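You operate a simulated robot arm through the tools that you are given. There is no shell and no other tool. Be economical: measure what you need, move in short steps, check, and stop when the job is done.

Carry out the task below with a simulated two-armed robot. There is one attempt and no reset: what you move stays moved.

JOB
The LOW lamp is on: stop the tool air and pull the call cord till CALL lights.
Fine: press the stop button first, once; shut the blue outlet lever and the reel lever before you call; leave the start button, the other outlet levers, the key switch, the regulator and the main air lever as they are.

It is judged by the outcome, as a careful person would: the job done as asked, and still so three seconds after it is handed in. It fails if anything else is knocked over, pushed out of place, dropped, spilled or broken.

ROBOT AND FRAMES
Two 7-joint arms with two-finger parallel grippers on one trunk, on a base that drives. Base frame: it is fixed to the floor where the robot stands at the start and does not move with it; the origin is under the middle of the robot, x ahead of it, y to its left, z up. Readings come in mm, rad, newtons and seconds.
The left shoulder is at the start at [50, 187, 985], the right one opposite. With the tool pointing down near the work surface each hand reaches from about 100 to 480 mm from the robot's upright axis, wherever it stands, measured 20 degrees to its own side. Places, roughly: blue outlet lever [500, -900, 1200]; call cord [700, -200, 1300]; control panel [800, 100, 1500]; green outlet lever [400, -1100, 1100]; key switch [800, 200, 1400]; main air lever [700, -300, 1200]; reel lever [800, 100, 1100]; regulator knob [600, -600, 1300]; regulator lock [600, -600, 1100]; start button [800, 100, 1400]; stop button [700, 0, 1400]; yellow outlet lever [400, -1300, 1100]. Payload 3.43 kg a hand.
Tool frame (each hand has its own): the origin (TCP) lies between the finger pads and is the grasp point; the fingertips stand 30 mm ahead of it; z points along the fingers, y is the line along which they close. The gripper opens to 94 mm. The fingers are 28 mm wide and 10 mm thick; the gripper's body (50 by 96 mm) begins 55 mm behind the TCP.
Orientation is that of the tool frame in the base frame, as [roll, pitch, yaw] about the fixed x, y, z axes, in that order (R = Rz(yaw) Ry(pitch) Rx(roll)). With the fingers straight down and closing along the base's y, the tool's x points along the base's -x, its y along +y and its z along -z.

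CONTROLS
- The arms move only by the tool move_arm. It takes "left_deltas", "right_deltas" or both (then of equal length, played together; a hand with none holds still); each is a list that holds one entry, the list of rows, each a list of 7 numbers: the turn, a rotation vector about the tool's x, y, z in units of 8 degrees (1.0 is 8 degrees), then the shift along the tool's x, y, z in units of 40 mm (1.0 is 40 mm), then the gripper command, from -1 (fully open) to 1 (shut), values between in proportion. In form: [[[wx, wy, wz, x, y, z, hand], ...]]. A call has 1 to 10 rows; each row shifts and turns the commanded pose from where the row before left it, along the tool's axes as they then stand. A call with a number of a shift or a turn outside -1 to 1 is refused whole. Each row takes 0.2 s and may step no farther than 50 mm and 0.15 rad from the row before; otherwise, or with a gripper value out of range, the whole call is refused. Where a pose cannot be reached the arm comes as near as it can. A force on the tool above 70 N (or 10 N above the force at the start of the call, whichever is more), or a blocked arm, ends the call early, and 0.2 s more pass. The fingers move at their own pace (about 153 mm/s each) and stop on an object; they squeeze with about 43 N. The grip force told is the motor's: it shows also when the fingers shut on nothing. Time passes only in rows, and 0.2 s behind the last, so rows that do not move let the fingers close. The reply holds the time, the measured pose of the TCP, the force on the tool along the base axes, the opening and the grip force, in the units named above and with some noise, with the torque about the TCP (base axes, N m) and any sound that the robot's microphone picked up.
- Cameras (640 x 400 px; columns grow to the right, rows downward): "scene" is now at [145.2, -44.7, 1183.6]; the picture's right is [-0.51, -0.86, 0.00], its down [-0.09, 0.05, -0.99] and it looks along [0.85, -0.51, -0.11] (base axes); focal length 218 px, centre (320, 200). "left" rides on the left gripper at [76, -14, -102] in its tool frame; the picture's right is [0.18, 0.98, 0.00], its down [-0.75, 0.14, -0.64] and it looks along [-0.63, 0.12, 0.77] (tool axes); focal length 243 px, centre (320, 200). "right" rides on the right gripper at [76, 14, -103] in its tool frame; the picture's right is [-0.18, 0.98, 0.00], its down [-0.75, -0.14, -0.64] and it looks along [-0.63, -0.12, 0.77] (tool axes); focal length 243 px, centre (320, 200). There is no depth. A picture from a camera that has moved, and an enlarged one, comes with that camera's place and axes in the base frame and with its lens. The place of the scene camera against the robot may be out by one fixed shift of up to 12 mm in any direction.
- grab_frame(camera): a new picture of that camera. It takes no simulated time.
- move_column(by): slides the trunk up (or, below 0, down) by that many mm; the arms and the scene camera ride with it, the base frame stays. It gives what a move gives, with no picture.
- base_move(legs): drives the robot by 1 to 6 legs, each [ahead, left, turn to the left] in mm, mm and rad, along the robot's own axes; the way and the turn of a leg run together, so that a leg with both is an arc; at most 1500 mm and 3.142 rad a leg. The arms and the cameras ride along, it lands a little off, and it stops where it bumps. It gives what a move gives.
- turn_head(pan, tilt): turns the head with the scene camera to pan (to the left, within 1.396 rad either way) and tilt (down, from -0.506 to 1.204), counted from straight ahead of the robot. It gives what a move gives.
- inspect(camera, box): a new picture of the part [left, top, right, bottom] of that camera's present view, enlarged. It takes no simulated time.
- finish_job(): hands the job in; it is judged then, once.

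Go step by step. Nothing tells you exact positions but the pictures and the camera data: compare them with the known pose of the tool, close in by small moves and look again before you grip or let go. The budget is 120 turns and 108 pictures, counting those below and the enlarged ones. Unless the task says otherwise, let go and move clear before handing in, and close with one line.

The tools are called after "Request:" as name(argument=value, ...) on one line, values as JSON. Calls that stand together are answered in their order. move_arm: Moves the arms, as the interface text tells. Its arguments: {"type":"object","properties":{"left_deltas":{"type":"array","items":{"type":"array","items":{"type":"array","items":{"type":"number"}}}},"right_deltas":{"type":"array","items":{"type":"array","items":{"type":"array","items":{"type":"number"}}}}},"required":[]} The other tools are called the same way: move_column (by) slides the trunk up or down; base_move (legs) drives the base; turn_head (pan, tilt) turns the head that bears the scene camera; grab_frame (camera) takes a picture; inspect (camera, box) takes an enlarged picture of a part of a camera's view; finish_job () hands the job in.

At the start:

```text
t: 0.0
left_ee_pos: [466.2, 16.8, 998.7]
left_tool_rot: [3.14, 0.0, -3.141]
left_ft_force: [-0.5, -0.2, 0.5]
left_ft_torque: [0.0, -0.01, -0.02]
left_width: 94.3
left_grasp_force: 0.1
right_ee_pos: [385.2, -396.4, 999.6]
right_tool_rot: [-3.14, 0.0, 3.141]
right_ft_force: [-0.1, 0.6, -0.3]
right_ft_torque: [0.01, 0.02, -0.02]
right_width: 94.1
right_grasp_force: 0.0
trunk travel left (down, up): [-200.0, 232.0]
robot x, y, heading: [4.2, -0.5, -0.001]
head pan, tilt: [-0.538, 0.106]
```

scene: 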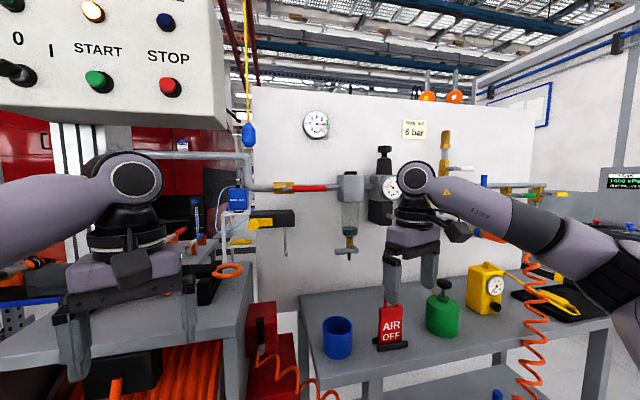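
right: 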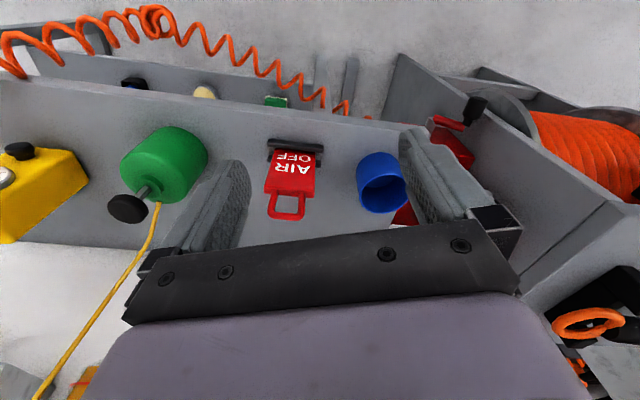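
left: 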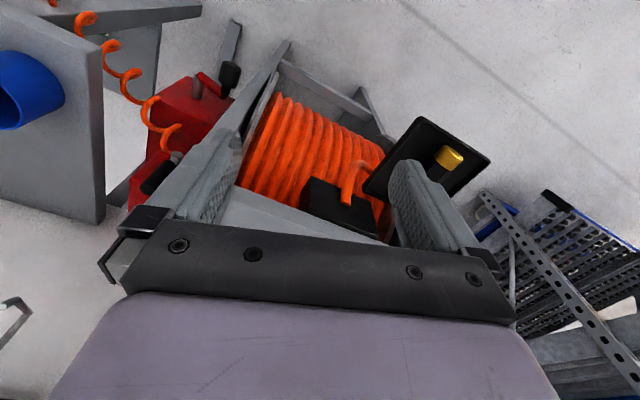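

I see the control panel at upper left and the air board ahead to the right. I look around first, starting with the panel.

Request:
turn_head(pan=0.1, tilt=-0.2)

Request:
grab_frame(camera="scene")

Request:
turn_head(pan=-1.1, tilt=0.1)

Request:
grab_frame(camera="scene")

```text
t: 1.0
left_ee_pos: [464.6, 15.7, 1000.2]
left_tool_rot: [-3.14, -0.001, 3.141]
left_ft_force: [-0.3, 0.2, -0.7]
left_ft_torque: [-0.02, -0.01, -0.02]
left_width: 94.0
left_grasp_force: 0.0
right_ee_pos: [386.5, -396.2, 1000.5]
right_tool_rot: [3.141, 0.0, 3.141]
right_ft_force: [0.2, 0.0, 0.0]
right_ft_torque: [0.0, 0.02, 0.0]
right_width: 93.8
right_grasp_force: 0.1
trunk travel left (down, up): [-200.0, 232.0]
robot x, y, heading: [1.5, 0.5, 0.005]
head pan, tilt: [0.099, -0.201]
```

```text
104 pictures are left
camera scene: at [148.9, 10.7, 1210.7], right [0.1, -1.0, 0.0], down [0.2, 0.02, -0.98], along [0.98, 0.1, 0.2], focal length 218 px, centre (320, 200)
```

scene: 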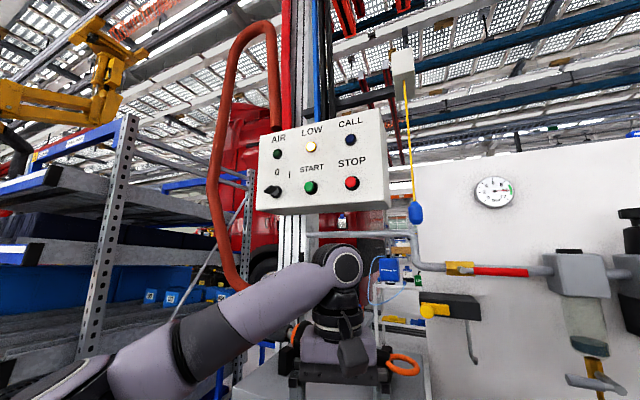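

```text
t: 2.4
left_ee_pos: [465.2, 16.4, 1000.2]
left_tool_rot: [-3.141, -0.003, 3.141]
left_ft_force: [0.8, 0.4, 0.4]
left_ft_torque: [0.03, 0.03, 0.01]
left_width: 94.0
left_grasp_force: 0.0
right_ee_pos: [386.4, -396.5, 999.7]
right_tool_rot: [-3.141, 0.001, -3.141]
right_ft_force: [0.3, -0.3, -0.1]
right_ft_torque: [-0.06, -0.01, 0.01]
right_width: 93.7
right_grasp_force: 0.0
trunk travel left (down, up): [-200.0, 232.0]
robot x, y, heading: [-3.8, 0.3, -0.002]
head pan, tilt: [-1.1, 0.099]
```

```text
103 pictures are left
camera scene: at [107.9, -79.5, 1184.2], right [-0.89, -0.45, 0.0], down [-0.05, 0.09, -1.0], along [0.45, -0.89, -0.1], focal length 218 px, centre (320, 200)
```

scene: 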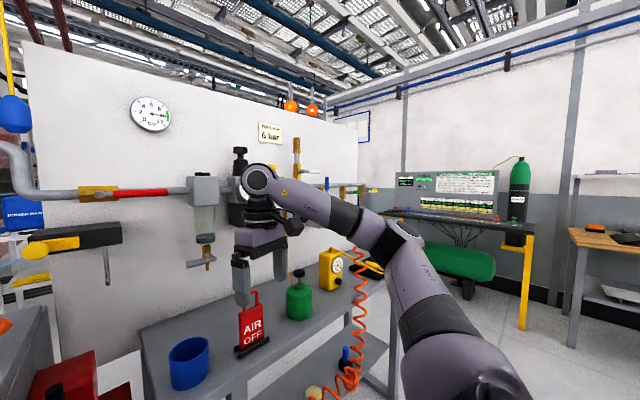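

Request:
inspect(camera="scene", box=[300, 100, 400, 200])

Request:
turn_head(pan=0.1, tilt=-0.1)

Request:
inspect(camera="scene", box=[240, 110, 440, 235])

Request:
turn_head(pan=0.0, tilt=0.3)

Request:
grab_frame(camera="scene")

```text
4.00 times, centred on (350, 150) of scene
camera zoom: at [107.9, -79.5, 1184.2], right [-0.89, -0.45, 0.0], down [-0.05, 0.09, -1.0], along [0.45, -0.89, -0.1], focal length 870 px, centre (200, 400)
```

zoom: 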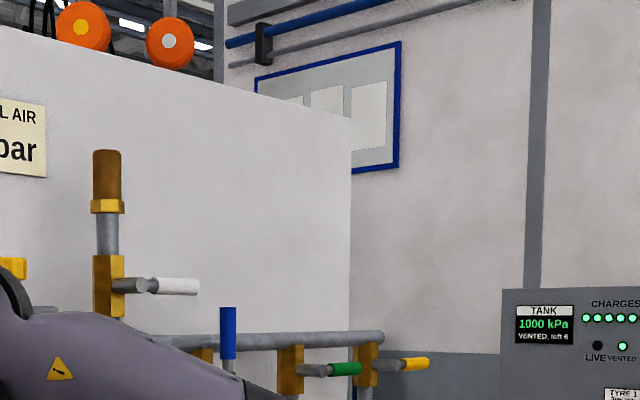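

```text
t: 3.8
left_ee_pos: [465.3, 16.6, 999.6]
left_tool_rot: [-3.141, 0.002, -3.14]
left_ft_force: [0.0, 0.3, 0.2]
left_ft_torque: [0.0, 0.02, 0.0]
left_width: 93.9
left_grasp_force: 0.1
right_ee_pos: [385.3, -395.6, 999.4]
right_tool_rot: [-3.141, 0.001, 3.141]
right_ft_force: [-0.4, 1.6, -0.1]
right_ft_torque: [0.01, -0.01, -0.02]
right_width: 94.0
right_grasp_force: 0.0
trunk travel left (down, up): [-200.0, 232.0]
robot x, y, heading: [1.5, 2.3, 0.0]
head pan, tilt: [0.099, -0.099]
```

```text
3.20 times, centred on (340, 172) of scene
camera zoom: at [152.8, 11.1, 1202.1], right [0.1, -1.0, 0.0], down [0.1, 0.01, -1.0], along [0.99, 0.1, 0.1], focal length 696 px, centre (256, 288)
```

zoom: 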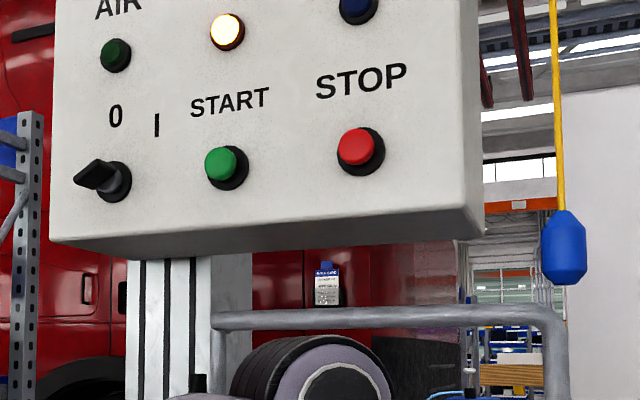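

```text
t: 4.7
left_ee_pos: [465.0, 17.3, 1001.5]
left_tool_rot: [-3.141, 0.001, 3.141]
left_ft_force: [0.2, -0.1, 0.2]
left_ft_torque: [0.01, 0.03, 0.02]
left_width: 94.1
left_grasp_force: 0.1
right_ee_pos: [386.4, -395.9, 999.6]
right_tool_rot: [-3.141, 0.001, 3.142]
right_ft_force: [-0.7, 0.0, 0.6]
right_ft_torque: [0.0, 0.0, 0.03]
right_width: 94.1
right_grasp_force: 0.0
trunk travel left (down, up): [-200.0, 232.0]
robot x, y, heading: [-1.5, -3.7, -0.001]
head pan, tilt: [0.0, 0.3]
```

```text
100 pictures are left
camera scene: at [159.5, 2.5, 1165.6], right [0.0, -1.0, 0.0], down [-0.29, 0.0, -0.96], along [0.96, 0.0, -0.29], focal length 218 px, centre (320, 200)
```

scene: 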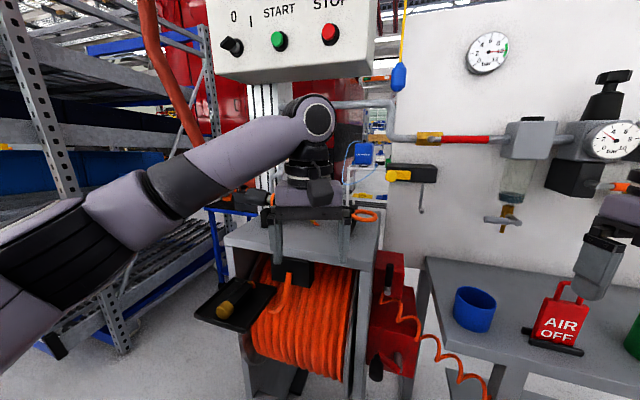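

The reel valve is hidden behind my left arm. I pull that arm back and sideways to see it.

Request:
move_arm(left_deltas=[[[0, 0, 0, 1, 0.5, 0, 1], [0, 0, 0, 1, 0.5, 0, 1], [0, 0, 0, 1, 0.5, 0, 1], [0, 0, 0, 0.5, 1, 0, 1], [0, 0, 0, 0, 1, 0, 1], [0, 0, 0, 0, 1, 0, 1], [0, 0, 0, 0, 1, 0, 1]]])

Request:
turn_head(pan=0.0, tilt=0.1)

Request:
grab_frame(camera="scene")

```text
t: 6.3
left_ee_pos: [323.4, 237.4, 999.3]
left_tool_rot: [-3.141, -0.001, 3.14]
left_ft_force: [0.4, 0.0, 0.7]
left_ft_torque: [0.0, -0.02, -0.02]
left_width: 0.1
left_grasp_force: 32.8
right_ee_pos: [385.9, -396.4, 1001.0]
right_tool_rot: [3.142, 0.0, -3.141]
right_ft_force: [-0.6, 0.5, 0.0]
right_ft_torque: [-0.04, 0.01, -0.03]
right_width: 93.9
right_grasp_force: 0.0
trunk travel left (down, up): [-200.0, 232.0]
robot x, y, heading: [-0.0, -0.8, -0.003]
head pan, tilt: [0.0, 0.3]
```

```text
t: 7.0
left_ee_pos: [323.6, 237.2, 999.8]
left_tool_rot: [-3.141, -0.002, 3.141]
left_ft_force: [-1.0, 0.4, -0.5]
left_ft_torque: [-0.05, 0.01, 0.01]
left_width: 0.3
left_grasp_force: 33.1
right_ee_pos: [386.7, -396.8, 1000.5]
right_tool_rot: [-3.141, 0.001, -3.141]
right_ft_force: [-0.1, -0.3, 0.2]
right_ft_torque: [0.0, -0.01, 0.02]
right_width: 93.9
right_grasp_force: 0.0
trunk travel left (down, up): [-200.0, 232.0]
robot x, y, heading: [-1.1, 1.2, -0.004]
head pan, tilt: [0.0, 0.099]
```

```text
99 pictures are left
camera scene: at [158.2, 2.5, 1184.1], right [0.0, -1.0, 0.0], down [-0.1, 0.0, -0.99], along [0.99, 0.0, -0.1], focal length 218 px, centre (320, 200)
```

scene: 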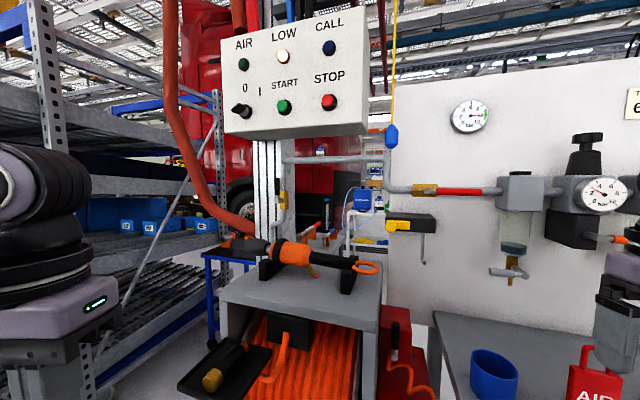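

Request:
inspect(camera="scene", box=[220, 140, 400, 290])

Request:
inspect(camera="scene", box=[210, 10, 410, 150])

```text
2.67 times, centred on (310, 215) of scene
camera zoom: at [158.2, 2.5, 1184.1], right [0.0, -1.0, 0.0], down [-0.1, 0.0, -0.99], along [0.99, 0.0, -0.1], focal length 580 px, centre (347, 160)
```

zoom: 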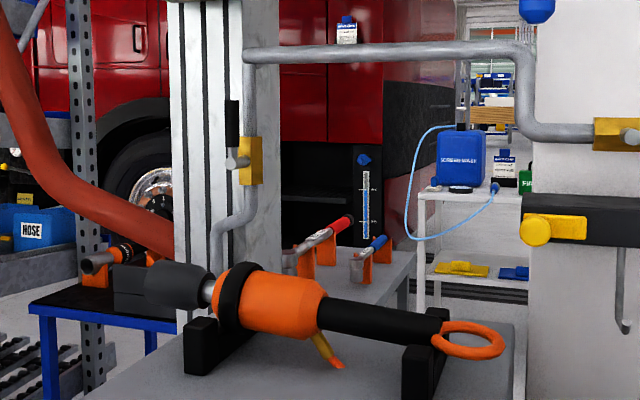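

```text
2.86 times, centred on (310, 80) of scene
camera zoom: at [158.2, 2.5, 1184.1], right [0.0, -1.0, 0.0], down [-0.1, 0.0, -0.99], along [0.99, 0.0, -0.1], focal length 622 px, centre (349, 543)
```

zoom: 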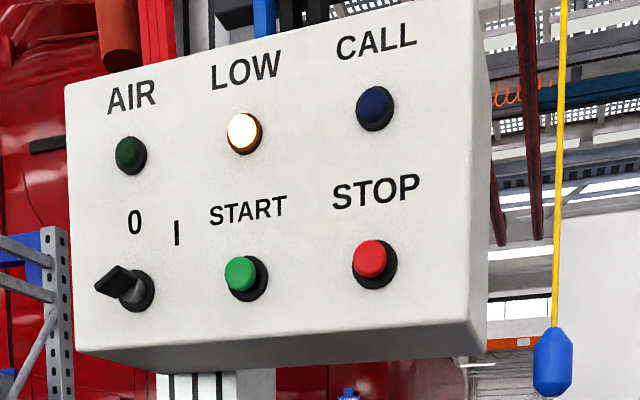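

The reel lever (black, pointing up) sits on the yellow valve by the column. I raise the trunk for panel height and for a parallax baseline.

Request:
move_column(by=200)

Request:
grab_frame(camera="scene")

Request:
inspect(camera="scene", box=[210, 90, 410, 230])

Request:
inspect(camera="scene", box=[240, 220, 420, 330])

```text
t: 9.2
left_ee_pos: [323.0, 237.4, 1198.7]
left_tool_rot: [-3.141, 0.001, 3.141]
left_ft_force: [-0.1, 0.0, 1.0]
left_ft_torque: [0.05, -0.01, -0.01]
left_width: 0.2
left_grasp_force: 32.6
right_ee_pos: [386.4, -396.2, 1200.3]
right_tool_rot: [3.141, 0.0, -3.14]
right_ft_force: [-0.5, -0.7, 0.4]
right_ft_torque: [-0.02, 0.01, 0.01]
right_width: 94.0
right_grasp_force: 0.1
trunk travel left (down, up): [-400.0, 32.0]
robot x, y, heading: [1.0, 2.4, 0.001]
head pan, tilt: [0.0, 0.099]
```

```text
96 pictures are left
camera scene: at [158.2, 2.5, 1384.1], right [0.0, -1.0, 0.0], down [-0.1, 0.0, -0.99], along [0.99, 0.0, -0.1], focal length 218 px, centre (320, 200)
```

scene: 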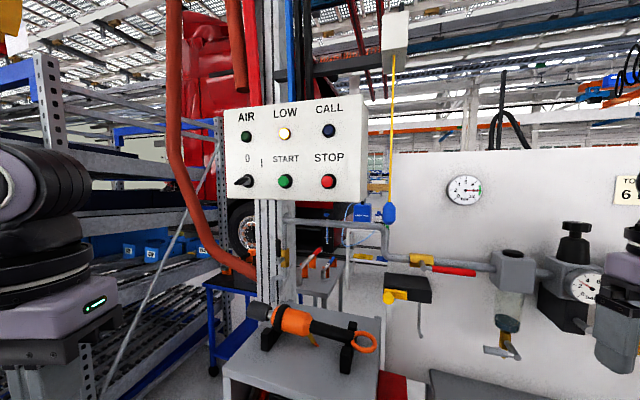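

```text
2.86 times, centred on (310, 160) of scene
camera zoom: at [158.2, 2.5, 1384.1], right [0.0, -1.0, 0.0], down [-0.1, 0.0, -0.99], along [0.99, 0.0, -0.1], focal length 622 px, centre (349, 314)
```

zoom: 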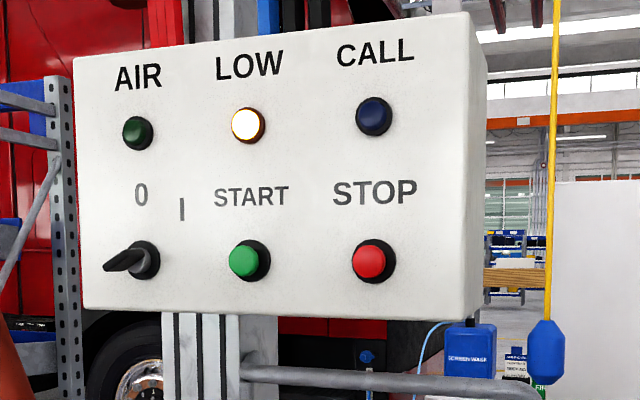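

```text
3.56 times, centred on (330, 275) of scene
camera zoom: at [158.2, 2.5, 1384.1], right [0.0, -1.0, 0.0], down [-0.1, 0.0, -0.99], along [0.99, 0.0, -0.1], focal length 774 px, centre (284, -67)
```

zoom: 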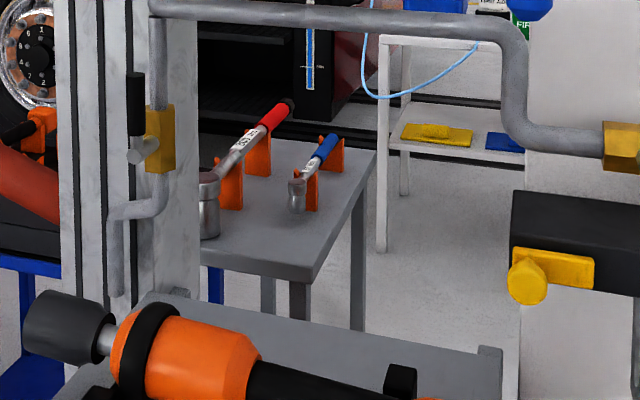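

Stop button face comes out near [718, -16, 1376], the panel turned about 18°. I turn the left tool forward, closed, well short of the panel.

Request:
move_arm(left_deltas=[[[0, -1, 0, -0.5, 0, -0.25, 1], [0, -1, 0, -0.53, 0, -0.178, 1], [0, -1, 0, -0.55, 0, -0.1, 1], [0, -1, 0, -0.558, 0, -0.025, 1], [0, -1, 0, -0.556, 0, 0.053, 1], [0, -1, 0, -0.544, 0, 0.13, 1], [0, -1, 0, -0.52, 0, 0.204, 1], [0, -1, 0, -0.487, 0, 0.275, 1], [0, -1, 0, -0.444, 0, 0.342, 1], [0, -1, 0, -0.392, 0, 0.398, 1]]])

Request:
move_arm(left_deltas=[[[0, -1, 0, -0.5, -0.7, 0, 1], [0.75, -0.25, 0, -0.7, -0.7, 0, 1], [0.75, 0, 0, -0.7, -0.7, 0, 1], [0.75, 0, 0, 0, -0.7, 0, 1], [0, 0, 0, 0, -0.7, 0, 1], [0, 0, 0, 0, -0.7, 0, 1]]])

Request:
grab_frame(camera="scene")

Request:
grab_frame(camera="left")

```text
t: 11.4
left_ee_pos: [526.1, 239.0, 1298.5]
left_tool_rot: [-3.138, 1.397, -3.14]
left_ft_force: [-0.4, 0.4, -1.0]
left_ft_torque: [-0.03, 0.03, 0.0]
left_width: 0.2
left_grasp_force: 32.9
right_ee_pos: [387.3, -395.9, 1200.0]
right_tool_rot: [3.141, 0.001, 3.14]
right_ft_force: [0.2, -0.6, -0.4]
right_ft_torque: [-0.01, 0.01, -0.02]
right_width: 94.0
right_grasp_force: 0.1
trunk travel left (down, up): [-400.0, 32.0]
robot x, y, heading: [1.7, -0.7, 0.002]
head pan, tilt: [0.0, 0.099]
```

```text
t: 12.8
left_ee_pos: [503.1, 73.1, 1377.3]
left_tool_rot: [-1.419, 1.569, -1.736]
left_ft_force: [-0.1, -0.3, -0.1]
left_ft_torque: [0.03, -0.03, 0.01]
left_width: 0.0
left_grasp_force: 32.7
right_ee_pos: [386.8, -397.4, 1199.5]
right_tool_rot: [3.141, -0.001, 3.141]
right_ft_force: [0.4, -0.2, 1.1]
right_ft_torque: [-0.04, -0.01, 0.0]
right_width: 94.2
right_grasp_force: 0.0
trunk travel left (down, up): [-400.0, 32.0]
robot x, y, heading: [2.5, 0.1, -0.002]
head pan, tilt: [0.0, 0.099]
```

```text
93 pictures are left
camera scene: at [158.1, 2.1, 1384.2], right [0.0, -1.0, 0.0], down [-0.1, 0.0, -1.0], along [1.0, 0.0, -0.1], focal length 218 px, centre (320, 200)
```

scene: 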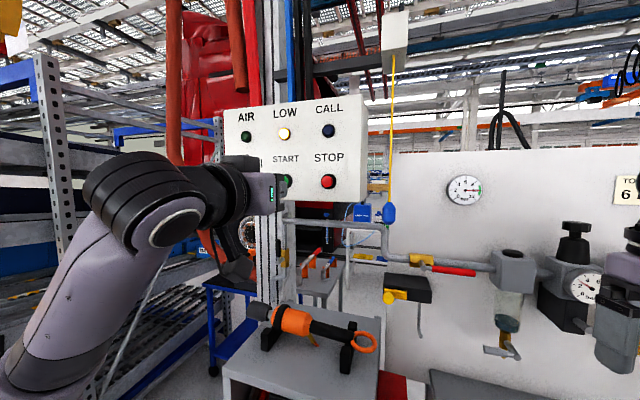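

```text
92 pictures are left
camera left: at [401.2, 91.3, 1299.2], right [0.3, 0.93, -0.19], down [-0.57, 0.33, 0.75], along [0.77, -0.12, 0.63], focal length 243 px, centre (320, 200)
```

left: 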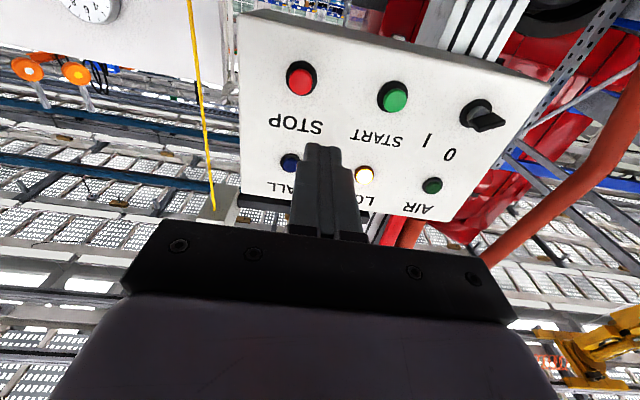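

Wrist camera agrees. I line up and advance to about 45 mm short.

Request:
move_arm(left_deltas=[[[0, 0, 0, 0, -0.46, 0.5, 1], [0, 0, 0, 0, 0, 1, 1], [0, 0, 0, 0, 0, 1, 1], [0, 0, 0, 0, 0, 1, 1], [0, 0, 0, 0, 0, 0.4, 1], [0, 0, 0, 0, 0, 0, 1]]])

Request:
grab_frame(camera="left")

Request:
inspect(camera="scene", box=[220, 90, 400, 220])

```text
t: 14.2
left_ee_pos: [647.5, 5.6, 1376.1]
left_tool_rot: [-0.911, 1.568, -1.225]
left_ft_force: [0.4, -0.5, 0.2]
left_ft_torque: [-0.01, 0.03, 0.02]
left_width: 0.0
left_grasp_force: 33.1
right_ee_pos: [385.4, -395.5, 1199.8]
right_tool_rot: [-3.142, 0.0, 3.141]
right_ft_force: [-0.3, -0.5, -0.1]
right_ft_torque: [0.02, 0.04, -0.02]
right_width: 94.0
right_grasp_force: 0.1
trunk travel left (down, up): [-400.0, 32.0]
robot x, y, heading: [-2.1, -0.5, 0.0]
head pan, tilt: [0.0, 0.099]
```

```text
91 pictures are left
camera left: at [545.8, 23.9, 1299.6], right [0.3, 0.93, -0.19], down [-0.57, 0.33, 0.75], along [0.77, -0.12, 0.63], focal length 243 px, centre (320, 200)
```

left: 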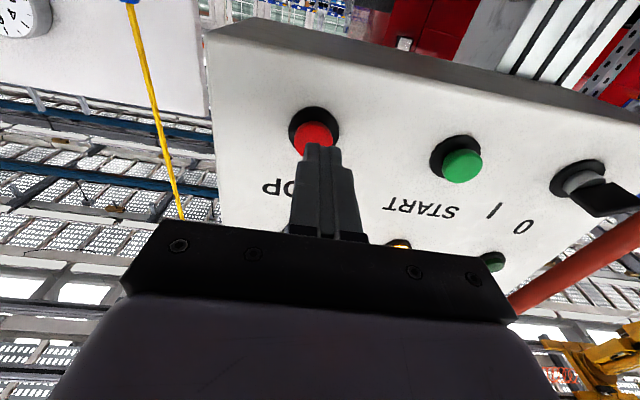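

```text
3.08 times, centred on (310, 155) of scene
camera zoom: at [158.1, 2.6, 1384.2], right [0.0, -1.0, 0.0], down [-0.1, 0.0, -1.0], along [1.0, 0.0, -0.1], focal length 670 px, centre (351, 338)
```

zoom: 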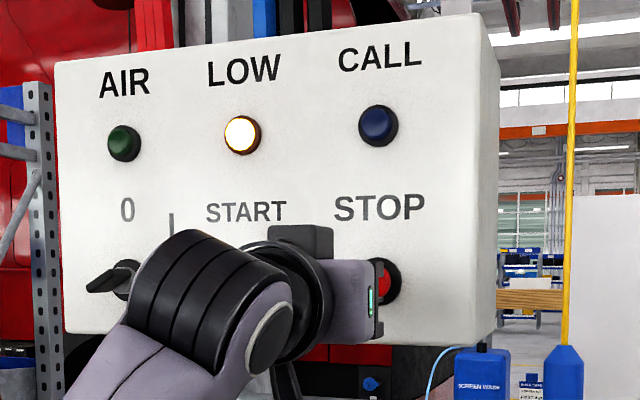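

Request:
move_arm(left_deltas=[[[0, 0, 0, 0, 0, 0.4, 1], [0, 0, 0, 0, 0, 0.3, 1], [0, 0, 0, 0, 0, 0, 1]]])

Request:
grab_frame(camera="left")

```text
t: 15.0
left_ee_pos: [672.5, -2.3, 1375.6]
left_tool_rot: [-1.188, 1.569, -1.502]
left_ft_force: [0.2, -0.3, 0.4]
left_ft_torque: [0.0, -0.01, 0.03]
left_width: 0.0
left_grasp_force: 33.6
right_ee_pos: [386.3, -395.5, 1199.3]
right_tool_rot: [-3.141, 0.0, -3.141]
right_ft_force: [-0.8, -0.5, 0.0]
right_ft_torque: [0.03, 0.03, 0.0]
right_width: 94.1
right_grasp_force: 0.1
trunk travel left (down, up): [-400.0, 32.0]
robot x, y, heading: [-1.3, -1.1, -0.001]
head pan, tilt: [0.0, 0.099]
```

```text
89 pictures are left
camera left: at [570.8, 15.5, 1298.9], right [0.3, 0.93, -0.19], down [-0.57, 0.33, 0.75], along [0.77, -0.12, 0.63], focal length 243 px, centre (320, 200)
```

left: 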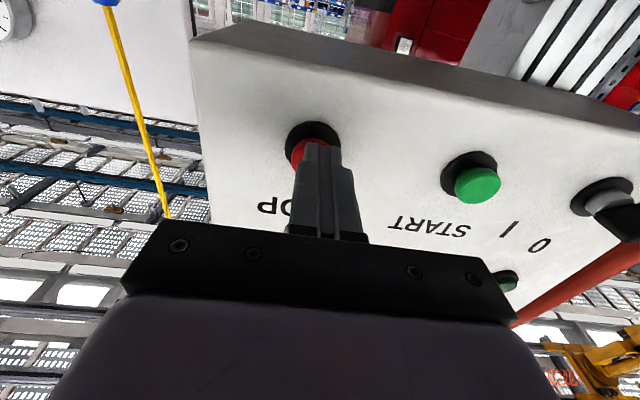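

Request:
move_arm(left_deltas=[[[0, 0, 0, -0.03, -0.12, 0, 1], [0, 0, 0, 0, 0, 0.15, 1], [0, 0, 0, 0, 0, 0.1, 1], [0, 0, 0, 0, 0, 0.1, 1], [0, 0, 0, 0, 0, 0, 1]]])

Request:
inspect(camera="left", box=[220, 80, 420, 220])

```text
t: 16.2
left_ee_pos: [682.5, -10.6, 1376.8]
left_tool_rot: [-1.173, 1.569, -1.487]
left_ft_force: [-4.4, 1.4, -2.7]
left_ft_torque: [0.08, 0.07, -0.04]
left_width: 0.2
left_grasp_force: 32.9
right_ee_pos: [386.3, -396.3, 1200.9]
right_tool_rot: [3.141, 0.001, 3.141]
right_ft_force: [0.3, -0.4, 0.9]
right_ft_torque: [0.01, -0.02, -0.02]
right_width: 93.9
right_grasp_force: 0.1
trunk travel left (down, up): [-400.0, 32.0]
robot x, y, heading: [-0.7, 2.0, -0.002]
head pan, tilt: [0.0, 0.099]
heard: click
```

```text
2.86 times, centred on (320, 150) of left
camera zoom: at [581.2, 6.0, 1300.1], right [0.3, 0.93, -0.19], down [-0.57, 0.33, 0.75], along [0.77, -0.12, 0.63], focal length 693 px, centre (320, 343)
```

zoom: 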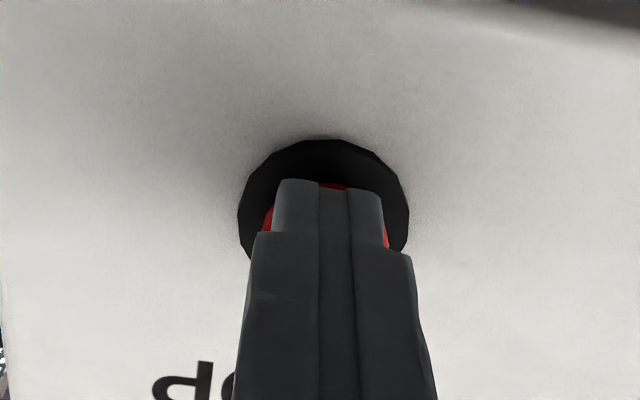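

A click was heard: the stop button is pressed. I back off and check the panel.

Request:
move_arm(left_deltas=[[[0, 0, 0, 0, 0, -0.5, 1], [0, 0, 0, 0, 0, -1, 1], [0, 0, 0, 0, 0, -1, 1], [0, 0, 0, 0, 0, -1, 1], [0, 0, 0, 0, 1, -0.5, 1], [0, 0, 0, 0, 1, 0, 1], [0, 0, 0, 0, 1, 0, 1], [0, 0, 0, 0, 1, 0, 1]]])

Request:
grab_frame(camera="scene")

Request:
inspect(camera="scene", box=[220, 90, 400, 220])

```text
t: 18.0
left_ee_pos: [582.9, 195.0, 1377.5]
left_tool_rot: [-1.302, 1.569, -1.616]
left_ft_force: [0.4, -1.0, 0.0]
left_ft_torque: [0.01, 0.0, -0.04]
left_width: 0.0
left_grasp_force: 33.1
right_ee_pos: [386.1, -395.6, 1201.3]
right_tool_rot: [3.141, 0.001, 3.141]
right_ft_force: [-1.3, -0.5, 0.4]
right_ft_torque: [-0.03, 0.01, 0.0]
right_width: 94.0
right_grasp_force: 0.0
trunk travel left (down, up): [-400.0, 32.0]
robot x, y, heading: [-3.1, 0.3, 0.004]
head pan, tilt: [0.0, 0.099]
```

```text
87 pictures are left
camera scene: at [158.2, 3.3, 1384.2], right [0.0, -1.0, 0.0], down [-0.1, 0.0, -0.99], along [0.99, 0.0, -0.1], focal length 218 px, centre (320, 200)
```

scene: 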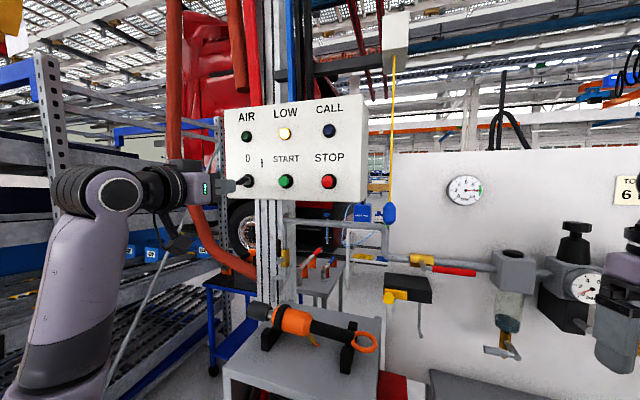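

```text
3.08 times, centred on (310, 155) of scene
camera zoom: at [158.2, 3.3, 1384.2], right [0.0, -1.0, 0.0], down [-0.1, 0.0, -0.99], along [0.99, 0.0, -0.1], focal length 670 px, centre (351, 338)
```

zoom: 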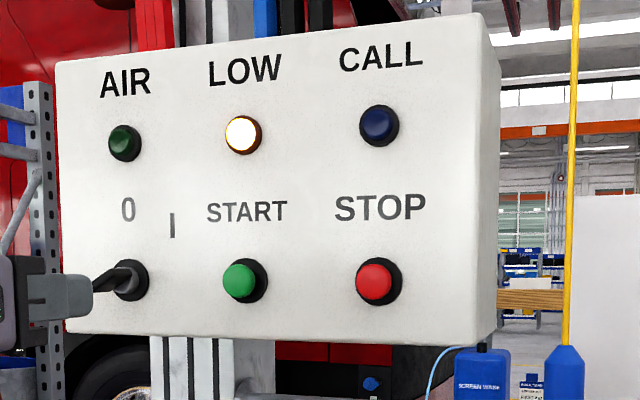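

The button is back out, CALL/AIR dark. Next the reel lever: I lower the trunk and hand in front of it and look.

Request:
move_column(by=-120)

Request:
move_arm(left_deltas=[[[0, 0, 0, 1, 0, 0, 1], [0, 0, 0, 1, 0, 0, 1], [0, 0, 0, 0.3, 0, 0.5, 1], [0, 0, 0, 0, 0, 1, 1], [0, 0, 0, 0, 0, 0, 1]]])

Request:
grab_frame(camera="left")

Request:
grab_frame(camera="scene")

```text
t: 19.5
left_ee_pos: [580.9, 193.6, 1258.6]
left_tool_rot: [-1.147, 1.569, -1.461]
left_ft_force: [0.3, 0.3, 0.2]
left_ft_torque: [-0.02, -0.02, 0.03]
left_width: 0.2
left_grasp_force: 33.2
right_ee_pos: [386.3, -395.8, 1079.4]
right_tool_rot: [-3.141, -0.001, -3.141]
right_ft_force: [-0.8, -0.1, 0.6]
right_ft_torque: [-0.06, -0.03, 0.0]
right_width: 93.8
right_grasp_force: 0.1
trunk travel left (down, up): [-280.0, 152.0]
robot x, y, heading: [0.8, -1.0, 0.003]
head pan, tilt: [0.0, 0.099]
```

```text
t: 20.7
left_ee_pos: [640.8, 175.8, 1162.6]
left_tool_rot: [-1.055, 1.569, -1.368]
left_ft_force: [0.8, 0.6, 0.1]
left_ft_torque: [-0.02, 0.02, 0.0]
left_width: 0.0
left_grasp_force: 33.0
right_ee_pos: [385.3, -397.7, 1079.2]
right_tool_rot: [-3.142, 0.001, -3.141]
right_ft_force: [0.4, -0.1, -0.1]
right_ft_torque: [-0.01, -0.02, 0.01]
right_width: 93.9
right_grasp_force: 0.1
trunk travel left (down, up): [-280.0, 152.0]
robot x, y, heading: [-1.0, -1.5, 0.001]
head pan, tilt: [0.0, 0.099]
```

```text
85 pictures are left
camera left: at [539.2, 192.0, 1085.6], right [0.3, 0.93, -0.19], down [-0.57, 0.33, 0.75], along [0.77, -0.12, 0.63], focal length 243 px, centre (320, 200)
```

left: 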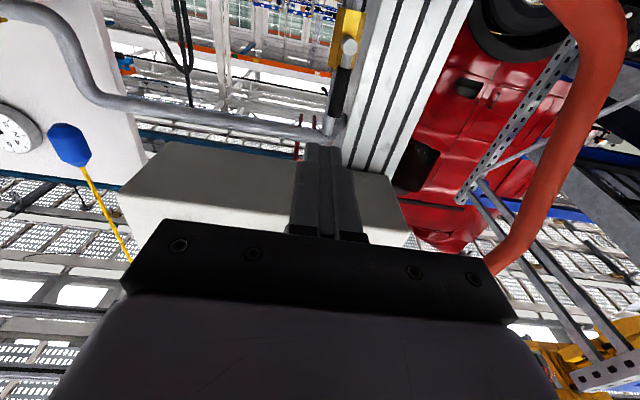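

```text
84 pictures are left
camera scene: at [158.1, 2.5, 1264.2], right [0.0, -1.0, 0.0], down [-0.1, 0.0, -1.0], along [1.0, 0.0, -0.1], focal length 218 px, centre (320, 200)
```

scene: 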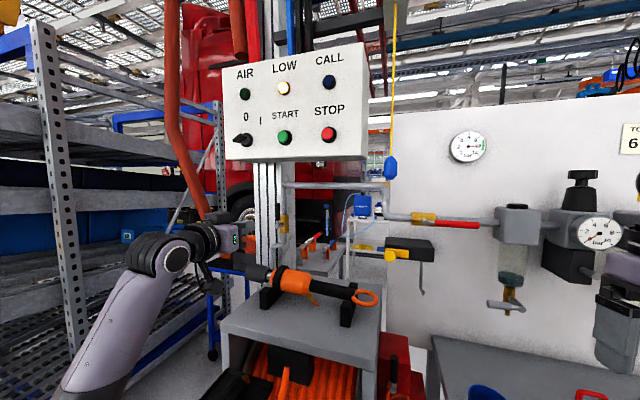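

Request:
inspect(camera="left", box=[270, 0, 430, 150])

```text
2.67 times, centred on (350, 75) of left
camera zoom: at [539.2, 192.0, 1085.6], right [0.3, 0.93, -0.19], down [-0.57, 0.33, 0.75], along [0.77, -0.12, 0.63], focal length 647 px, centre (240, 533)
```

zoom: 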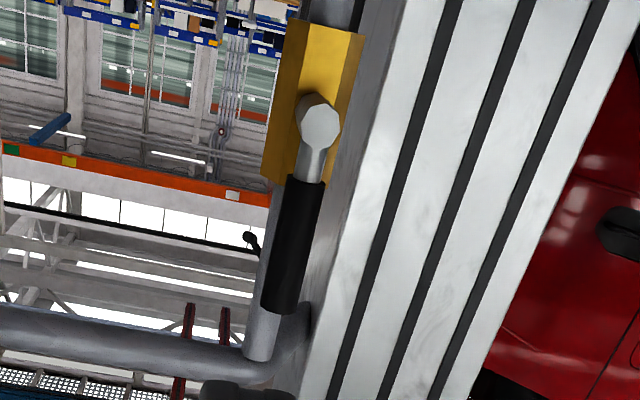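

Lever axis about [842, 136], pivot z≈1120, tip z≈1196. I go to its left side, stopping short to check.

Request:
move_arm(left_deltas=[[[0, 0, 0, 0, 0.7, 0.5, 1], [0, 0, 0, 0, 0.7, 0.6, 1], [0, 0, 0, 0, 0, 1, 1], [0, 0, 0, 0, 0, 1, 1], [0, 0, 0, 0, 0, 0.6, 1], [0, 0, 0, 0, 0, 0, 1]]])

Request:
grab_frame(camera="left")

Request:
grab_frame(camera="scene")

```text
t: 22.1
left_ee_pos: [795.9, 181.8, 1170.0]
left_tool_rot: [-0.668, 1.569, -0.98]
left_ft_force: [1.0, 0.0, 0.7]
left_ft_torque: [-0.01, -0.03, -0.03]
left_width: 0.0
left_grasp_force: 33.2
right_ee_pos: [385.7, -395.1, 1080.7]
right_tool_rot: [3.141, 0.0, -3.141]
right_ft_force: [0.1, 0.2, -0.1]
right_ft_torque: [0.06, -0.02, 0.02]
right_width: 94.1
right_grasp_force: 0.1
trunk travel left (down, up): [-280.0, 152.0]
robot x, y, heading: [-3.1, -1.1, 0.001]
head pan, tilt: [0.0, 0.099]
```

```text
82 pictures are left
camera left: at [694.2, 198.7, 1092.2], right [0.3, 0.93, -0.19], down [-0.57, 0.33, 0.75], along [0.76, -0.12, 0.63], focal length 243 px, centre (320, 200)
```

left: 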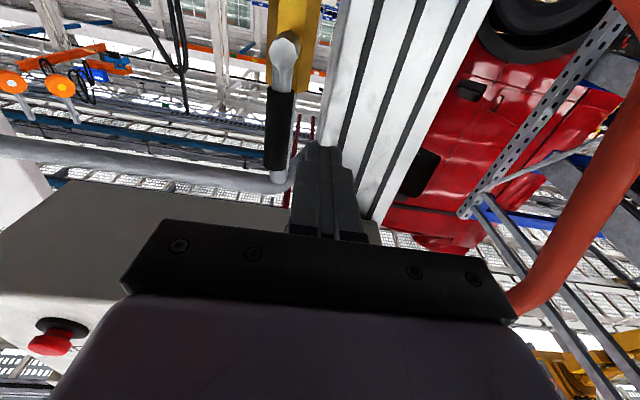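

```text
81 pictures are left
camera scene: at [158.1, 2.6, 1264.2], right [0.0, -1.0, 0.0], down [-0.1, 0.0, -1.0], along [1.0, 0.0, -0.1], focal length 218 px, centre (320, 200)
```

scene: 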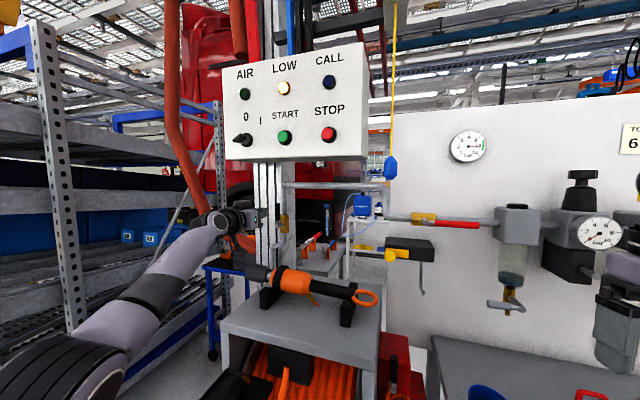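

Request:
move_arm(left_deltas=[[[0, 0, 0, 0.1, 0, 0.5, 1], [0, 0, 0, 0, 0, 0.4, 1], [0, 0, 0, 0, 0, 0, 1]]])

Request:
grab_frame(camera="left")

```text
t: 22.9
left_ee_pos: [806.5, 176.4, 1166.8]
left_tool_rot: [-1.2, 1.57, -1.514]
left_ft_force: [-0.4, -0.2, 0.7]
left_ft_torque: [0.0, 0.0, -0.02]
left_width: 0.1
left_grasp_force: 33.2
left hand out of reach, approached as far as the arm can: row 1, 2
right_ee_pos: [386.6, -396.7, 1080.9]
right_tool_rot: [3.141, 0.0, -3.141]
right_ft_force: [0.1, 0.6, 0.8]
right_ft_torque: [0.01, -0.02, -0.02]
right_width: 93.9
right_grasp_force: 0.0
trunk travel left (down, up): [-280.0, 152.0]
robot x, y, heading: [-2.4, 0.6, -0.002]
head pan, tilt: [0.0, 0.099]
```

```text
80 pictures are left
camera left: at [704.1, 195.1, 1090.5], right [0.3, 0.93, -0.19], down [-0.57, 0.33, 0.75], along [0.77, -0.12, 0.63], focal length 243 px, centre (320, 200)
```

left: 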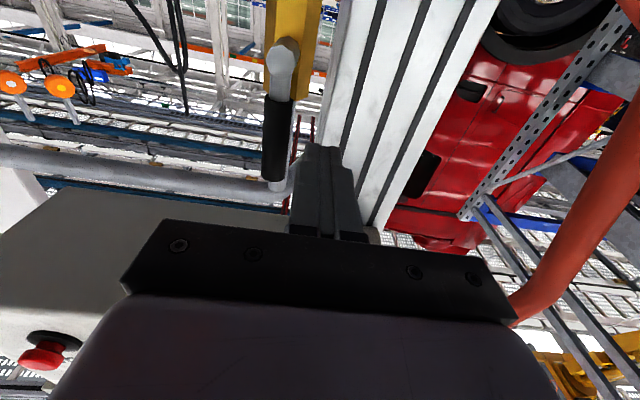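

I'm at the arm's reach limit; I back off and look down in front of the base before driving closer.

Request:
move_arm(left_deltas=[[[0, 0, 0, 0, 0, -1, 1], [0, 0, 0, 0, 0, -1, 1], [0, 0, 0, 0, 0, -1, 1], [0, 0, 0, 0, 0, -1, 1]]])

Request:
turn_head(pan=0.0, tilt=1.1)

Request:
grab_frame(camera="scene")

```text
t: 23.9
left_ee_pos: [652.3, 226.6, 1166.4]
left_tool_rot: [-1.641, 1.569, -1.956]
left_ft_force: [0.4, 1.0, 0.4]
left_ft_torque: [0.03, 0.01, 0.02]
left_width: 0.0
left_grasp_force: 32.7
right_ee_pos: [385.8, -395.5, 1080.7]
right_tool_rot: [-3.141, 0.0, -3.141]
right_ft_force: [0.0, 0.1, -0.9]
right_ft_torque: [0.01, 0.04, -0.01]
right_width: 94.0
right_grasp_force: 0.1
trunk travel left (down, up): [-280.0, 152.0]
robot x, y, heading: [-2.5, -1.1, -0.0]
head pan, tilt: [0.0, 0.099]
```

```text
t: 25.2
left_ee_pos: [654.1, 227.5, 1166.2]
left_tool_rot: [-1.229, 1.569, -1.542]
left_ft_force: [0.2, 0.0, -0.5]
left_ft_torque: [0.0, -0.02, 0.02]
left_width: 0.3
left_grasp_force: 32.7
right_ee_pos: [386.1, -397.0, 1079.5]
right_tool_rot: [-3.14, -0.003, -3.141]
right_ft_force: [0.3, -1.2, 0.0]
right_ft_torque: [0.04, -0.01, 0.03]
right_width: 93.8
right_grasp_force: 0.0
trunk travel left (down, up): [-280.0, 152.0]
robot x, y, heading: [6.6, 1.0, 0.002]
head pan, tilt: [0.0, 1.1]
```

```text
79 pictures are left
camera scene: at [129.3, 2.5, 1179.5], right [0.0, -1.0, 0.0], down [-0.89, 0.0, -0.45], along [0.45, 0.0, -0.89], focal length 218 px, centre (320, 200)
```

scene: 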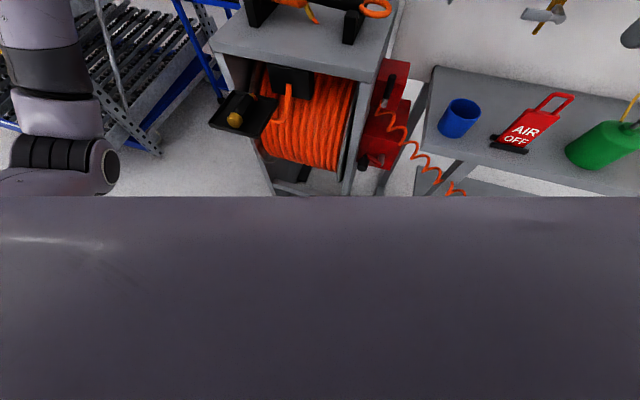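

Request:
base_move(legs=[[110, 0, 0]])

Request:
turn_head(pan=0.15, tilt=0.2)

Request:
grab_frame(camera="scene")

Request:
grab_frame(camera="left")

```text
t: 26.4
left_ee_pos: [764.6, 229.0, 1165.4]
left_tool_rot: [-1.513, 1.569, -1.824]
left_ft_force: [-0.1, -0.6, -0.4]
left_ft_torque: [-0.03, -0.01, 0.0]
left_width: 0.0
left_grasp_force: 33.2
right_ee_pos: [496.2, -395.3, 1080.3]
right_tool_rot: [3.14, 0.0, -3.141]
right_ft_force: [0.1, -0.6, -0.8]
right_ft_torque: [0.02, 0.02, -0.01]
right_width: 94.2
right_grasp_force: 0.0
trunk travel left (down, up): [-280.0, 152.0]
robot x, y, heading: [107.1, -0.6, 0.002]
head pan, tilt: [0.0, 1.1]
```

```text
t: 27.6
left_ee_pos: [763.9, 227.5, 1166.3]
left_tool_rot: [-1.18, 1.57, -1.494]
left_ft_force: [0.2, 0.0, 0.2]
left_ft_torque: [0.04, 0.0, 0.03]
left_width: 0.2
left_grasp_force: 33.1
right_ee_pos: [496.8, -395.4, 1081.3]
right_tool_rot: [3.141, 0.0, -3.141]
right_ft_force: [1.0, 0.0, 0.7]
right_ft_torque: [0.01, 0.01, 0.05]
right_width: 94.1
right_grasp_force: 0.0
trunk travel left (down, up): [-280.0, 152.0]
robot x, y, heading: [109.0, -0.6, 0.002]
head pan, tilt: [0.15, 0.201]
```

```text
78 pictures are left
camera scene: at [268.2, 16.9, 1254.7], right [0.15, -0.99, 0.0], down [-0.2, -0.03, -0.98], along [0.97, 0.15, -0.2], focal length 218 px, centre (320, 200)
```

scene: 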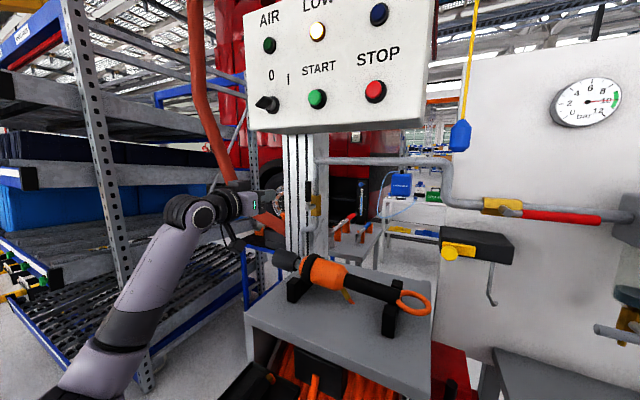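

```text
77 pictures are left
camera left: at [661.5, 245.3, 1090.3], right [0.3, 0.94, -0.19], down [-0.57, 0.33, 0.75], along [0.77, -0.12, 0.63], focal length 243 px, centre (320, 200)
```

left: 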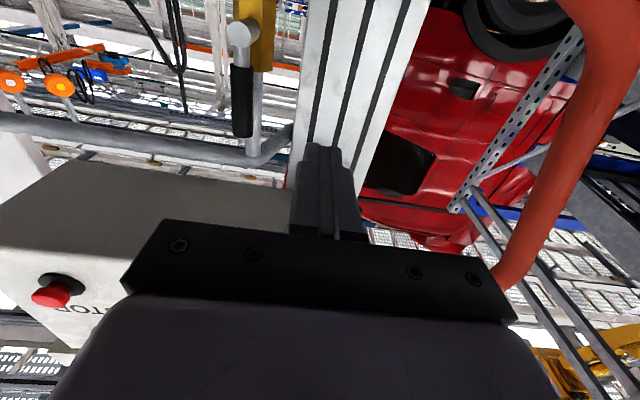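

Request:
move_arm(left_deltas=[[[0, 0, 0, 0, -0.85, 0, 1], [0, 0, 0, 0, 0, 0.8, 1], [0, 0, 0, 0, 0, 0.8, 1], [0, 0, 0, 0, 0, 0.25, 1], [0, 0, 0, 0, 0, 0, 1]]])

Request:
grab_frame(camera="left")

Request:
inspect(camera="scene", box=[220, 150, 380, 250])

```text
t: 28.8
left_ee_pos: [823.3, 173.7, 1165.1]
left_tool_rot: [-1.129, 1.568, -1.441]
left_ft_force: [0.6, 0.2, -0.6]
left_ft_torque: [-0.01, -0.03, 0.06]
left_width: 0.0
left_grasp_force: 32.8
right_ee_pos: [497.0, -396.0, 1080.2]
right_tool_rot: [-3.14, 0.0, -3.14]
right_ft_force: [0.1, -0.1, 0.6]
right_ft_torque: [-0.02, 0.02, -0.02]
right_width: 93.9
right_grasp_force: 0.1
trunk travel left (down, up): [-280.0, 152.0]
robot x, y, heading: [106.9, -1.4, 0.004]
head pan, tilt: [0.15, 0.201]
```

```text
76 pictures are left
camera left: at [721.7, 189.9, 1087.7], right [0.3, 0.94, -0.19], down [-0.57, 0.33, 0.75], along [0.77, -0.12, 0.63], focal length 243 px, centre (320, 200)
```

left: 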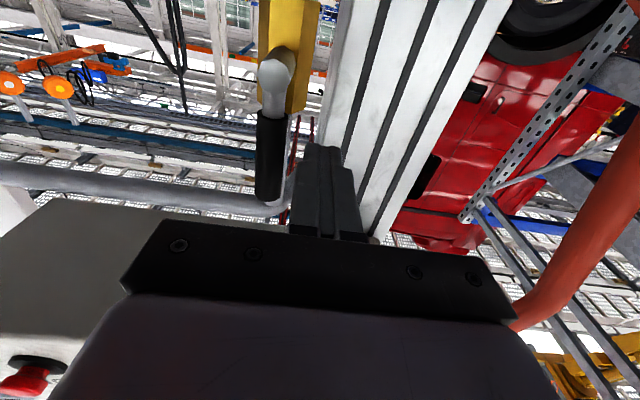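

```text
4.00 times, centred on (300, 200) of scene
camera zoom: at [268.2, 16.9, 1254.8], right [0.15, -0.99, 0.0], down [-0.2, -0.03, -0.98], along [0.97, 0.15, -0.2], focal length 870 px, centre (400, 200)
```

zoom: 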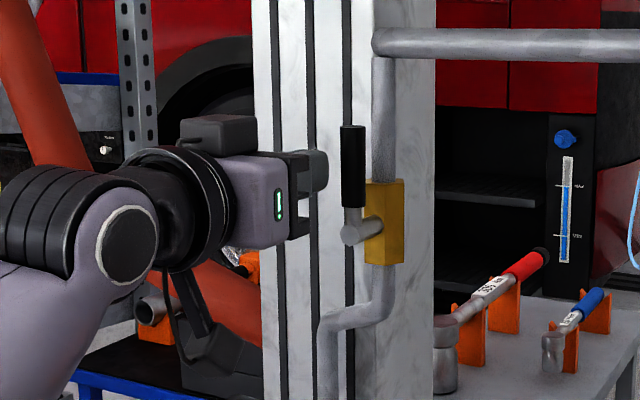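

Very clear view. I go 12 mm deeper and start sweeping the lever to the right (the way the shut outlet levers point), halfway first.

Request:
move_arm(left_deltas=[[[0, 0, 0, 0, 0, 0.3, 1], [0, 0, 0, -0.05, -0.325, 0, 1], [0, 0, 0, -0.118, -0.34, 0, 1], [0, 0, 0, 0.03, -0.52, 0, 1], [0, 0, 0, 0, 0, 0, 1]]])

Request:
inspect(camera="scene", box=[220, 150, 380, 250])

Request:
grab_frame(camera="left")

```text
t: 30.0
left_ee_pos: [821.1, 123.8, 1173.1]
left_tool_rot: [-0.545, 1.566, -0.861]
left_ft_force: [0.0, 0.6, 1.6]
left_ft_torque: [-0.03, -0.03, 0.05]
left_width: 0.0
left_grasp_force: 33.0
right_ee_pos: [496.9, -395.7, 1079.7]
right_tool_rot: [-3.141, 0.0, -3.139]
right_ft_force: [0.6, -1.1, 0.8]
right_ft_torque: [0.01, 0.0, 0.0]
right_width: 94.2
right_grasp_force: 0.1
trunk travel left (down, up): [-280.0, 152.0]
robot x, y, heading: [109.9, -0.2, 0.003]
head pan, tilt: [0.15, 0.201]
```

```text
4.00 times, centred on (300, 200) of scene
camera zoom: at [268.1, 16.9, 1254.9], right [0.15, -0.99, 0.0], down [-0.2, -0.03, -0.98], along [0.97, 0.15, -0.2], focal length 870 px, centre (400, 200)
```

zoom: 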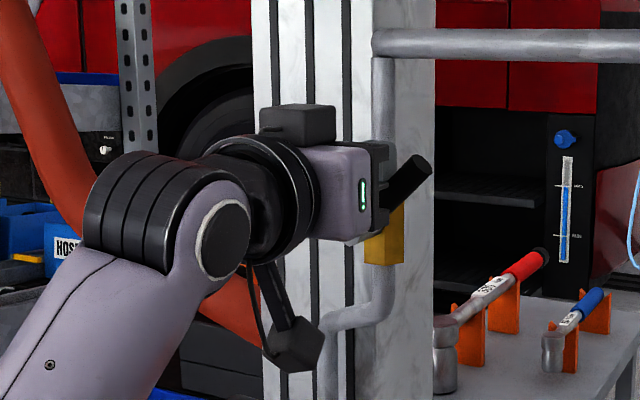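

```text
73 pictures are left
camera left: at [719.8, 141.1, 1095.1], right [0.3, 0.93, -0.19], down [-0.57, 0.34, 0.75], along [0.76, -0.12, 0.63], focal length 243 px, centre (320, 200)
```

left: 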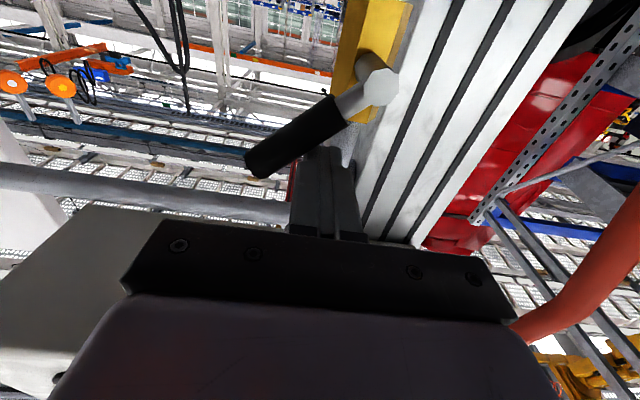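

Lever turns easily and is at about 50°. I finish the arc.

Request:
move_arm(left_deltas=[[[0, 0, 0, 0.27, -0.4, 0, 1], [0, 0, 0, 0.29, -0.25, 0, 1], [0, 0, 0, 0.25, -0.12, 0, 1], [0, 0, 0, 0.1, 0, 0, 1], [0, 0, 0, 0, 0, 0, 1]]])

Request:
inspect(camera="scene", box=[220, 150, 380, 250])

Request:
grab_frame(camera="left")

```text
t: 31.2
left_ee_pos: [810.2, 97.0, 1141.8]
left_tool_rot: [0.026, 1.552, -0.287]
left_ft_force: [18.6, 4.7, 28.4]
left_ft_torque: [-0.11, -0.7, 0.25]
left_width: 0.0
left_grasp_force: 32.7
right_ee_pos: [496.3, -395.3, 1081.2]
right_tool_rot: [3.14, 0.001, -3.141]
right_ft_force: [-0.6, -0.2, 0.2]
right_ft_torque: [0.0, 0.0, 0.01]
right_width: 94.0
right_grasp_force: 0.0
trunk travel left (down, up): [-280.0, 152.0]
robot x, y, heading: [109.9, 1.4, 0.004]
head pan, tilt: [0.15, 0.201]
```

```text
4.00 times, centred on (300, 200) of scene
camera zoom: at [267.5, 16.9, 1255.2], right [0.15, -0.99, 0.0], down [-0.2, -0.03, -0.98], along [0.97, 0.15, -0.2], focal length 870 px, centre (400, 200)
```

zoom: 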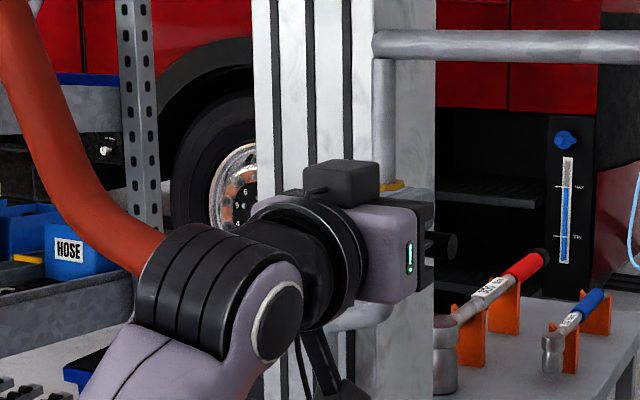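

```text
71 pictures are left
camera left: at [710.0, 113.3, 1064.2], right [0.31, 0.93, -0.18], down [-0.58, 0.34, 0.74], along [0.75, -0.12, 0.65], focal length 243 px, centre (320, 200)
```

left: 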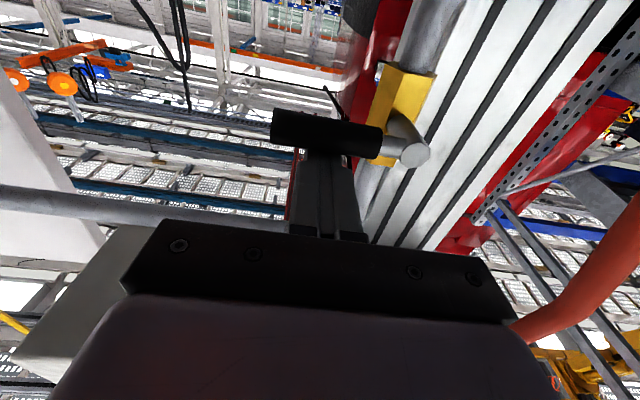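

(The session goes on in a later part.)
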